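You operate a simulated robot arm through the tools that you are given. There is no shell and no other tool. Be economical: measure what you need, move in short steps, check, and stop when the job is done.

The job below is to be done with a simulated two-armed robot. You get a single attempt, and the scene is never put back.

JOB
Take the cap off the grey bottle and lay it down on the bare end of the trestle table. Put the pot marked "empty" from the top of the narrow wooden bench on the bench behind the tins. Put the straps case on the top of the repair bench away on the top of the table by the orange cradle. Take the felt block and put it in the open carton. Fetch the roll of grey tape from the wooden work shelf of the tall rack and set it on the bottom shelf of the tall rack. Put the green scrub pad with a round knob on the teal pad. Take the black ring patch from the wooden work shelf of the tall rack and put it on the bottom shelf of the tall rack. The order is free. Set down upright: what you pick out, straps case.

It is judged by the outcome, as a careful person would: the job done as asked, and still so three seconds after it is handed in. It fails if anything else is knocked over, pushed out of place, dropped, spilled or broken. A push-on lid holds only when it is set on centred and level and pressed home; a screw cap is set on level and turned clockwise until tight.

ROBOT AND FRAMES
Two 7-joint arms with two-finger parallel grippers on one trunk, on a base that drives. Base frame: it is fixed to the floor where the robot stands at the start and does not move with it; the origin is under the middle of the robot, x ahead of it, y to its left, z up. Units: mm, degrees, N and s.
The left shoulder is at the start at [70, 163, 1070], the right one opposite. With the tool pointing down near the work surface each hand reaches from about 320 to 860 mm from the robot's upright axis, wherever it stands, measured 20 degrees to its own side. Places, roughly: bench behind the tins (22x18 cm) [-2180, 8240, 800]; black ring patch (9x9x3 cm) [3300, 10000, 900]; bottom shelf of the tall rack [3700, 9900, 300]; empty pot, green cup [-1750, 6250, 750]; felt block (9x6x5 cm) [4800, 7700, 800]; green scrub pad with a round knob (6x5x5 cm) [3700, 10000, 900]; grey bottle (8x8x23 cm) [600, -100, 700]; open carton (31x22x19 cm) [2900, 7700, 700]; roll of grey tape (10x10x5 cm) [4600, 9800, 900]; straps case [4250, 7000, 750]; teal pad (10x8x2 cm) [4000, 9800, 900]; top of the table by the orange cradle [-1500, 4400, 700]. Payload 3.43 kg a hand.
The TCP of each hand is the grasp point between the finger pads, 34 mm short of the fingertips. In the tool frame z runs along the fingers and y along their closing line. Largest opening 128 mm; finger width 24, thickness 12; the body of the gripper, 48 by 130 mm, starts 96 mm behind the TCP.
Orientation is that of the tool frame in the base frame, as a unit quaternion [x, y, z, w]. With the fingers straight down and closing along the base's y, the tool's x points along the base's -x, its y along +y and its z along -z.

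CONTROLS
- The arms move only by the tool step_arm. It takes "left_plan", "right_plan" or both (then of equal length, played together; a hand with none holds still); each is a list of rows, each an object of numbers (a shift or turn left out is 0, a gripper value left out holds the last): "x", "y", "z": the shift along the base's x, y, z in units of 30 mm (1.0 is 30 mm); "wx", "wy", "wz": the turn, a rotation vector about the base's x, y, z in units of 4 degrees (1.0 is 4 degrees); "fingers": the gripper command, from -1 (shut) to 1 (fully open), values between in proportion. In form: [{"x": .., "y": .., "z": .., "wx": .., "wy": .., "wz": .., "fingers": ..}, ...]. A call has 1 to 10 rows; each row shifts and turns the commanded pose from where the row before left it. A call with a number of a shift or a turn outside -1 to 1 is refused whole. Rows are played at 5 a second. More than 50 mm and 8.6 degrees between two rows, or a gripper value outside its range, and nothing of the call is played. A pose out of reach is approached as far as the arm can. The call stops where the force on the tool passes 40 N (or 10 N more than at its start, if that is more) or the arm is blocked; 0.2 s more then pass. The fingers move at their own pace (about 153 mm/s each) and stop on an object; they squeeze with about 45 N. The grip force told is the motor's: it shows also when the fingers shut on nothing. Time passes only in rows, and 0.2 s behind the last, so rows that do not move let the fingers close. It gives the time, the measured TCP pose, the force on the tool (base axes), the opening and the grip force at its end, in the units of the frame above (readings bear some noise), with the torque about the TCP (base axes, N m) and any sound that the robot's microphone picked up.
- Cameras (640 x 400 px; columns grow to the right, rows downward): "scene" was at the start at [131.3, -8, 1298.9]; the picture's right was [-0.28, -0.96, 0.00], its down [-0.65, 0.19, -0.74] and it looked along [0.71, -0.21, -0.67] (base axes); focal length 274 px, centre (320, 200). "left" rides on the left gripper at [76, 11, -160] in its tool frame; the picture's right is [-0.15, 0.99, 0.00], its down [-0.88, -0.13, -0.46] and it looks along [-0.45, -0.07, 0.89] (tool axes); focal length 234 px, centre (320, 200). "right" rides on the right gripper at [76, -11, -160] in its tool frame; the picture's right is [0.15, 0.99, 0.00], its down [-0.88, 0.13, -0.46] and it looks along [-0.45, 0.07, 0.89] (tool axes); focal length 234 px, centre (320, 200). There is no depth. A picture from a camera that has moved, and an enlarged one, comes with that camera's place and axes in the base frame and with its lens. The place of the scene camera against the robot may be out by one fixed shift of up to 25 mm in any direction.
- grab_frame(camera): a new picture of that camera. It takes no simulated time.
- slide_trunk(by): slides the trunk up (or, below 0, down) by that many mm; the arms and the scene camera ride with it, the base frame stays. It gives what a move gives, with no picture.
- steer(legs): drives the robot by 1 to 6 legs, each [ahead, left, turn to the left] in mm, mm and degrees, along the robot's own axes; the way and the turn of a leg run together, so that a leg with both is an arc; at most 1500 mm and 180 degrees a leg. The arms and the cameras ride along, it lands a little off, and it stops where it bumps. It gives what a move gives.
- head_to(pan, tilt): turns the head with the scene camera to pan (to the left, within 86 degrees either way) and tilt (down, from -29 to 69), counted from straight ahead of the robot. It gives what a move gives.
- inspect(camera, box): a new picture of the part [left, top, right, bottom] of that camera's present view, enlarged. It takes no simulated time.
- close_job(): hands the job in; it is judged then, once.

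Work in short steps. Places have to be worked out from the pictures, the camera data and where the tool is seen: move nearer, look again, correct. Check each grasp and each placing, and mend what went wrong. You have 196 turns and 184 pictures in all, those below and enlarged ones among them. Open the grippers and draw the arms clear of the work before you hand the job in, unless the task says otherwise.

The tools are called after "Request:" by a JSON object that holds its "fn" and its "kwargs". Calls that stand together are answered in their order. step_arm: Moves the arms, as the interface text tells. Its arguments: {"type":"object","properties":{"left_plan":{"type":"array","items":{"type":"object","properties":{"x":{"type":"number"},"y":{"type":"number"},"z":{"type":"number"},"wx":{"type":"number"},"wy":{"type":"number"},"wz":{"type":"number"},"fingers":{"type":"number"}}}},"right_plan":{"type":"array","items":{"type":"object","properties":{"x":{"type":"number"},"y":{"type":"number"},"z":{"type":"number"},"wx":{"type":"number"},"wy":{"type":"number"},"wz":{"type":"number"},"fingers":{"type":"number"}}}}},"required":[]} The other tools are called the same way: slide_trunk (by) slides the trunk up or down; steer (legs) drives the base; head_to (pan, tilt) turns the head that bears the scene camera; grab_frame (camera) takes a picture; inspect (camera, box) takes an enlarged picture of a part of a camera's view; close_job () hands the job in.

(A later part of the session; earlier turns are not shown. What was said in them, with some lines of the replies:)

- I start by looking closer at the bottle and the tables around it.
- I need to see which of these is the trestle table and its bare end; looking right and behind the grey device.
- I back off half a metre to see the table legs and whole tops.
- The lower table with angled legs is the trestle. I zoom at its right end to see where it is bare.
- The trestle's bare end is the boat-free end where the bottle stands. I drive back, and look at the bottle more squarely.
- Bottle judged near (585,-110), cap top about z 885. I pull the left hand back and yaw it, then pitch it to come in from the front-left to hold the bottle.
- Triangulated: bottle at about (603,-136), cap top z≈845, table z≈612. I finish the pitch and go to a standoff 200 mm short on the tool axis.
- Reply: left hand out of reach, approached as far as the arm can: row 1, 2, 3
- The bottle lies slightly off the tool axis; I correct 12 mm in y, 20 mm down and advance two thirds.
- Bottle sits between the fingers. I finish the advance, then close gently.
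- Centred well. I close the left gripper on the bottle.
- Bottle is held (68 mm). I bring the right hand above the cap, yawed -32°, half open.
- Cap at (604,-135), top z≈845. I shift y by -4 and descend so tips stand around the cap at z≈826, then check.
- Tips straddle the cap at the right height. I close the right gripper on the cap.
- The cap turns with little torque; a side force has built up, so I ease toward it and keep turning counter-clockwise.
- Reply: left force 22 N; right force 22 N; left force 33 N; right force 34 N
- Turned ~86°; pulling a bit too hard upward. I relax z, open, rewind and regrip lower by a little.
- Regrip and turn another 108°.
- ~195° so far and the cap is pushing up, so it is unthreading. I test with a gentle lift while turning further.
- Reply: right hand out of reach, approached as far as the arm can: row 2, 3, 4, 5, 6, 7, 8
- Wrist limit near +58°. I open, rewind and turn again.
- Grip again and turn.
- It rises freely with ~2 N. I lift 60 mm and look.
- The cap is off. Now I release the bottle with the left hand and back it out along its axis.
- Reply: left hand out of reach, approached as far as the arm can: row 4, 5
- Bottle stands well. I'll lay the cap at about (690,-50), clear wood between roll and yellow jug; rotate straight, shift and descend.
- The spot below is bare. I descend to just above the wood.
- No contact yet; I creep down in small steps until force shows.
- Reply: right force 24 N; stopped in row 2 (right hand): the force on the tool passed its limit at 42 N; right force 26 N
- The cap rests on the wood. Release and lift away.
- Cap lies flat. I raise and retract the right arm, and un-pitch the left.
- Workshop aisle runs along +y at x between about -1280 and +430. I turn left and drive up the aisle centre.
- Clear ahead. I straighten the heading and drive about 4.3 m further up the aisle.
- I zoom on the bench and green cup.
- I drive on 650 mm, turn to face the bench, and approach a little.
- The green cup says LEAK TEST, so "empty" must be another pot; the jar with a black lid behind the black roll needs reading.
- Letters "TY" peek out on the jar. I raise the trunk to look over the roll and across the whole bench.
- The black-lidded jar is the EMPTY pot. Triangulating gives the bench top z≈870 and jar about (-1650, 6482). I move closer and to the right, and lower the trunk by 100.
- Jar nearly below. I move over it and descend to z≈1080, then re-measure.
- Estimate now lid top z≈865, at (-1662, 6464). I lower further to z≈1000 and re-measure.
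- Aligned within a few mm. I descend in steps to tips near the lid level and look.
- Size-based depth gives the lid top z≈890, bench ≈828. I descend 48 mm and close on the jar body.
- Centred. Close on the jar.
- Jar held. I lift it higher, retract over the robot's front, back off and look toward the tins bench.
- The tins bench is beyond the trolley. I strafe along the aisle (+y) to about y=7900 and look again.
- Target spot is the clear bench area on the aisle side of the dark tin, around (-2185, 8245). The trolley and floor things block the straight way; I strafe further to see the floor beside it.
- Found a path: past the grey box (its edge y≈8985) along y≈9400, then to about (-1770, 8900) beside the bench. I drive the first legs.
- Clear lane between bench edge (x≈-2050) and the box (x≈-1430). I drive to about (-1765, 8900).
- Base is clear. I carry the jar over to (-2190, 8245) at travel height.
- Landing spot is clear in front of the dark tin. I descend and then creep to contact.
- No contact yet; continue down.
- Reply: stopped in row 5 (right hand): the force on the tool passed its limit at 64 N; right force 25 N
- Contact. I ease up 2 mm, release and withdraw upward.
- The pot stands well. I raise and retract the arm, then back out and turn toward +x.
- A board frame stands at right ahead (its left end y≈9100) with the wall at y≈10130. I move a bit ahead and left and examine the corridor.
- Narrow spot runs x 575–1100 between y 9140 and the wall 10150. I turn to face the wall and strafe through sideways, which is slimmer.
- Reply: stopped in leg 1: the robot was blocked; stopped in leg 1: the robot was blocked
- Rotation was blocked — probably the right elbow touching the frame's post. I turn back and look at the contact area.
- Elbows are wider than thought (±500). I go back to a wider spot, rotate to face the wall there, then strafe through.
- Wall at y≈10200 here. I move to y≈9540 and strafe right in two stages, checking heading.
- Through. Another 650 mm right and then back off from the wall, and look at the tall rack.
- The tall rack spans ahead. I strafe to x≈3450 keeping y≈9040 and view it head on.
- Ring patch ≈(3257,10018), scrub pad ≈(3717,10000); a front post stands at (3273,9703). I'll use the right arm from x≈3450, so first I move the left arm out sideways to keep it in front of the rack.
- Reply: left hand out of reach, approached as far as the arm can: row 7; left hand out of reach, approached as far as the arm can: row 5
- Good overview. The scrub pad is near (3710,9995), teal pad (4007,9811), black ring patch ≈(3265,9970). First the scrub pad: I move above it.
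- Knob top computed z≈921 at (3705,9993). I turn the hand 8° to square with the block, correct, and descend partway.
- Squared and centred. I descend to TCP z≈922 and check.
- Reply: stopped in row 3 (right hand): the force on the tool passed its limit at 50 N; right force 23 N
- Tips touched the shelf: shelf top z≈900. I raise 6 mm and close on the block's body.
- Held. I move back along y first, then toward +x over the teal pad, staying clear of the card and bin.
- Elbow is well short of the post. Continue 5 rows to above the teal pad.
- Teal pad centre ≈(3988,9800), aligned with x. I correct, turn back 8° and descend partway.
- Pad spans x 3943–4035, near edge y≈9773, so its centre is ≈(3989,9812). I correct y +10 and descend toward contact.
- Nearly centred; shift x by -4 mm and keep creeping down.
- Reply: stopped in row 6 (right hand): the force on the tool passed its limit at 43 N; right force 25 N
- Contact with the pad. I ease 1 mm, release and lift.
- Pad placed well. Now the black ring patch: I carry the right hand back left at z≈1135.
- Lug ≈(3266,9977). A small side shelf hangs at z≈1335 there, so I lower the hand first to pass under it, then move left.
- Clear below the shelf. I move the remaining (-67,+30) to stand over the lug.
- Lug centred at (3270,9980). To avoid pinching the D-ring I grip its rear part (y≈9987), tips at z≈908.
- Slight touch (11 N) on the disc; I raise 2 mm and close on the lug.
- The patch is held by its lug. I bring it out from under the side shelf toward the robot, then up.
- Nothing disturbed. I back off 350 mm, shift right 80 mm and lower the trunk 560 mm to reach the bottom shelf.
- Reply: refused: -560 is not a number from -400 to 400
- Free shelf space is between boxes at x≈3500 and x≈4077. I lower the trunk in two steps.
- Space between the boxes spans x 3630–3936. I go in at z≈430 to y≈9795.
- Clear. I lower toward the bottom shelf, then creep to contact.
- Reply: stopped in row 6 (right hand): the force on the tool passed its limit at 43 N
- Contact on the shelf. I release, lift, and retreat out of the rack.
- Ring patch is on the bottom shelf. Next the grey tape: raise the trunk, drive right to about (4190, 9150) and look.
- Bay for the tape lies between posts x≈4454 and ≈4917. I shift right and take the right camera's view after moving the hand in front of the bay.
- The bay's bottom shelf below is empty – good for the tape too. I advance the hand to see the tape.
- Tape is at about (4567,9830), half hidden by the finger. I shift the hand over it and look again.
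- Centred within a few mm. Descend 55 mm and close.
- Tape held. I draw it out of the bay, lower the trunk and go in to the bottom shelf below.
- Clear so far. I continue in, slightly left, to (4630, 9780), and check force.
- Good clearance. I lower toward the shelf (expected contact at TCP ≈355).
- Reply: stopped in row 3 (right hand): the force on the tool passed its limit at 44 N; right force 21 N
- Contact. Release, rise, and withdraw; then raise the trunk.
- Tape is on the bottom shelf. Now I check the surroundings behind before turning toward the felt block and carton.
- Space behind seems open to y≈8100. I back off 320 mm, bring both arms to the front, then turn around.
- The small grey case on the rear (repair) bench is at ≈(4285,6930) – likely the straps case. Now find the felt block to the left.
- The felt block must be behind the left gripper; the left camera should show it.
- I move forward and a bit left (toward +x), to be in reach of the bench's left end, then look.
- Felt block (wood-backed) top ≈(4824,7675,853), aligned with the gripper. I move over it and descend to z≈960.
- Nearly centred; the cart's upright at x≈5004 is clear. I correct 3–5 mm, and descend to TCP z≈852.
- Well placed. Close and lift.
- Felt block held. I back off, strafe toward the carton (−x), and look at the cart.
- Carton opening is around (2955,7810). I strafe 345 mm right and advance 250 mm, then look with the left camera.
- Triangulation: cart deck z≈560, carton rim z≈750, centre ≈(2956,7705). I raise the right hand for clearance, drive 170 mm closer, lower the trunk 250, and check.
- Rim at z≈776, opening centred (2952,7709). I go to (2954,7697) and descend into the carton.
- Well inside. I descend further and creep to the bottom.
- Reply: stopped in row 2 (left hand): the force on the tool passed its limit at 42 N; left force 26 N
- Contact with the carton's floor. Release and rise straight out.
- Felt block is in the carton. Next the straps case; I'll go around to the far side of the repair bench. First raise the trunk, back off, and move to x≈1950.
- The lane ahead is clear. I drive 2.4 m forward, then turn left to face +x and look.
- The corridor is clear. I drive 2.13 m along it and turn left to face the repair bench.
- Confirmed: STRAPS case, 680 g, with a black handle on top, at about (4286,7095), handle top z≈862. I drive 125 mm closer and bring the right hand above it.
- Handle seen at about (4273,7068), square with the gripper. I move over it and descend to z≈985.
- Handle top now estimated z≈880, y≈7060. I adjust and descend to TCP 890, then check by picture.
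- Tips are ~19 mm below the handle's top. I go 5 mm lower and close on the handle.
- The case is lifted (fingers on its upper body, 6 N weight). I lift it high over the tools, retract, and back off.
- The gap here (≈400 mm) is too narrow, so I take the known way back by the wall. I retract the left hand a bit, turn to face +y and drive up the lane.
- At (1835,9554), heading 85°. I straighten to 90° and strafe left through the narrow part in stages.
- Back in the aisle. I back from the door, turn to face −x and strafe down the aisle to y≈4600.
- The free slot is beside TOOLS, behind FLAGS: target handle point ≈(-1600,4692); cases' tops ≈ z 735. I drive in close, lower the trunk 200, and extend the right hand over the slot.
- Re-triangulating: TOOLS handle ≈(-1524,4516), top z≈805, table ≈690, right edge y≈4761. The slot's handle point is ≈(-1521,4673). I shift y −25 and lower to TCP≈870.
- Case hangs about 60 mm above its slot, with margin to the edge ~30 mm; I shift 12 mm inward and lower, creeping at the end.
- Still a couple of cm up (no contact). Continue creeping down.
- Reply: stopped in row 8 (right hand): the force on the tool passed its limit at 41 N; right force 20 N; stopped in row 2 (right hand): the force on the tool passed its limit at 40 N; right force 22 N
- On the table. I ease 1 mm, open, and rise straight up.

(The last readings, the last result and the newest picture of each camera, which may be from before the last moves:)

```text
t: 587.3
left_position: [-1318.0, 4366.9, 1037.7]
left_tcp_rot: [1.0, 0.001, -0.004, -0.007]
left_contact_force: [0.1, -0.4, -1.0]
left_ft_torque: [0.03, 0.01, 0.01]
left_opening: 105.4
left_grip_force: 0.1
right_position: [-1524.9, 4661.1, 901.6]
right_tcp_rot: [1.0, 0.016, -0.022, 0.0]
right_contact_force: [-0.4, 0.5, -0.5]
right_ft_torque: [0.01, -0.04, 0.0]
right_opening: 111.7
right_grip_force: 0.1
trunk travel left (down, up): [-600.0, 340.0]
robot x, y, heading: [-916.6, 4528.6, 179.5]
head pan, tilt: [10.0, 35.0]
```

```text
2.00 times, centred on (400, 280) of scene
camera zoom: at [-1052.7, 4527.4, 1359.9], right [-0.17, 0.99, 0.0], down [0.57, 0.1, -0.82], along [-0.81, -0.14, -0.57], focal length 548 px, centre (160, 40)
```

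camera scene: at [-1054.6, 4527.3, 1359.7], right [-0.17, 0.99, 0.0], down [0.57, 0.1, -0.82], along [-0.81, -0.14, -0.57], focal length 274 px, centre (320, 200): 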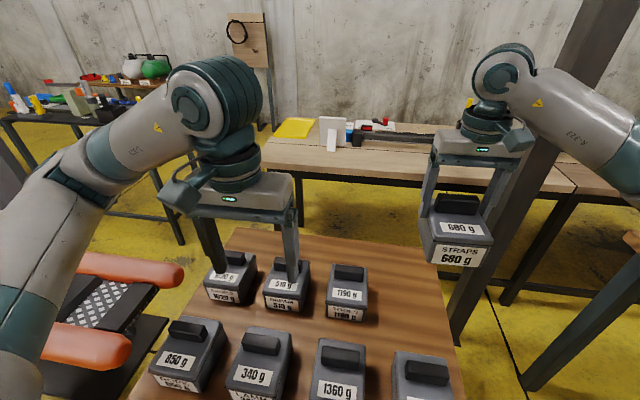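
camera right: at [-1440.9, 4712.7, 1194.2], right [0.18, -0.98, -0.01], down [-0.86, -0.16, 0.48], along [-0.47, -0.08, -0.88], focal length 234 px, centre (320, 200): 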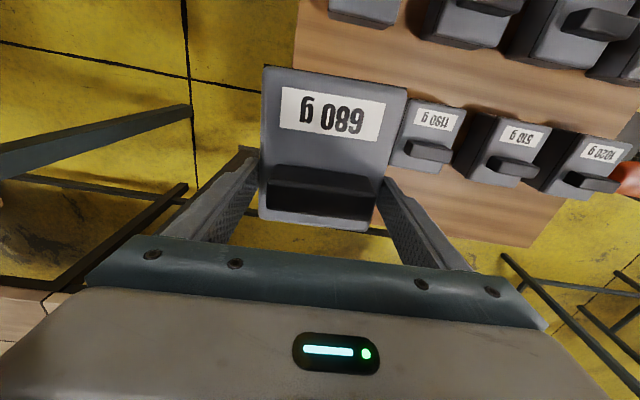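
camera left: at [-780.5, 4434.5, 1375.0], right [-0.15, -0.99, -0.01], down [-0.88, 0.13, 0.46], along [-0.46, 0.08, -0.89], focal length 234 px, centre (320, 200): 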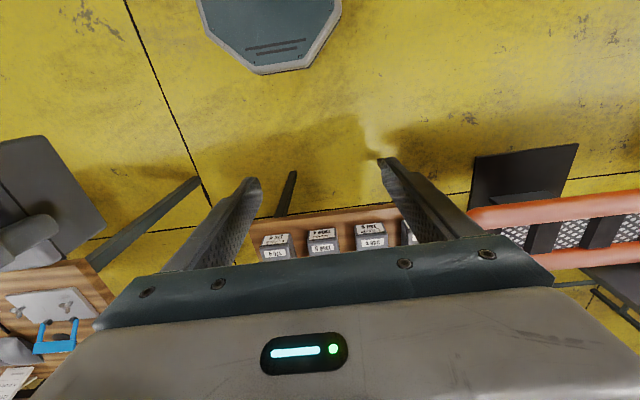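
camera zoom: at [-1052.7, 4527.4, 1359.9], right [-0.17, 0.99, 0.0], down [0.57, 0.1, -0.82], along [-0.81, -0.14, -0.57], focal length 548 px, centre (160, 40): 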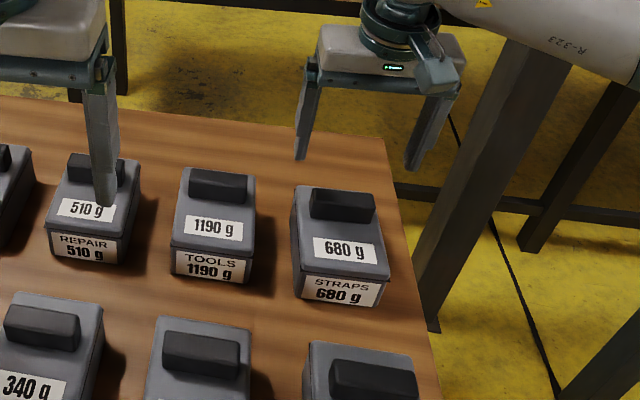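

The straps case stands upright in its slot. I raise and retract the arm, open the grippers and back away.

Request:
{"fn": "step_arm", "kwargs": {"right_plan": [{"z": 1, "fingers": 1}, {"z": 1}, {"z": 1}, {"z": 1}, {"x": 1, "z": 1}, {"x": 1, "z": 0.5}, {"x": 1}, {"x": 1}, {"x": 1}, {"x": 1}], "left_plan": [{"z": 1, "fingers": 1}, {"z": 1}, {}, {}, {}, {}, {}, {}, {}, {}]}}

Request:
{"fn": "steer", "kwargs": {"legs": [[-420, 0, 0]]}}

Request:
{"fn": "grab_frame", "kwargs": {"camera": "scene"}}

```text
t: 589.5
left_position: [-1318.0, 4366.7, 1097.3]
left_tcp_rot: [1.0, 0.001, -0.004, -0.007]
left_contact_force: [-0.3, 0.4, 0.0]
left_ft_torque: [-0.01, 0.02, -0.01]
left_opening: 128.1
left_grip_force: 0.0
right_position: [-1344.9, 4661.6, 1067.1]
right_tcp_rot: [1.0, 0.016, -0.022, 0.001]
right_contact_force: [-0.9, 0.0, -0.8]
right_ft_torque: [-0.04, 0.01, -0.02]
right_opening: 128.0
right_grip_force: 0.1
trunk travel left (down, up): [-600.0, 340.0]
robot x, y, heading: [-913.2, 4527.6, 179.7]
head pan, tilt: [10.0, 35.0]
```

```text
t: 592.1
left_position: [-898.8, 4362.6, 1096.5]
left_tcp_rot: [1.0, 0.002, -0.005, -0.007]
left_contact_force: [0.3, 0.1, -0.3]
left_ft_torque: [0.01, 0.0, 0.01]
left_opening: 127.8
left_grip_force: 0.2
right_position: [-925.3, 4656.3, 1066.4]
right_tcp_rot: [1.0, 0.015, -0.022, 0.001]
right_contact_force: [0.1, -0.5, 0.1]
right_ft_torque: [-0.01, 0.03, 0.01]
right_opening: 127.8
right_grip_force: 0.0
trunk travel left (down, up): [-600.0, 340.0]
robot x, y, heading: [-500.6, 4522.9, 179.3]
head pan, tilt: [10.0, 35.0]
```

```text
15 pictures are left
camera scene: at [-633.7, 4524.1, 1359.9], right [-0.17, 0.99, 0.0], down [0.57, 0.09, -0.82], along [-0.81, -0.14, -0.57], focal length 274 px, centre (320, 200)
```

scene: 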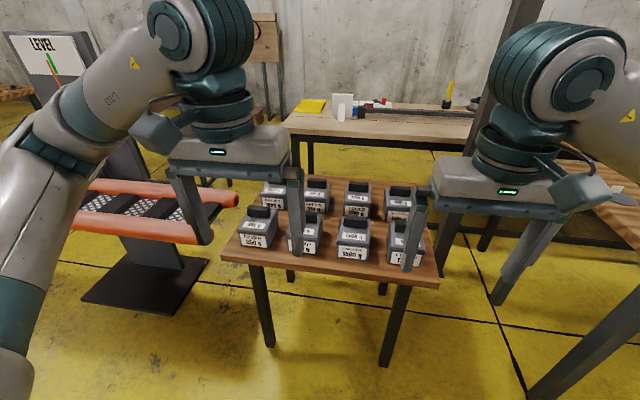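

All items are placed, the grippers are open and the arms clear; I hand the job in.

Request:
{"fn": "close_job", "kwargs": {}}

```text
The job is handed in.
```

I did all seven tasks and handed the job in, with both grippers open and the arms clear. I checked each placing by camera as I made it, but did not go back for a final look at the earlier ones.

One slip: near the board frame by the wall, a turn was blocked because an arm touched something, either the frame's post or the wall. I turned back and went round. I saw nothing knocked over or shifted, but I did not check the frame up close.
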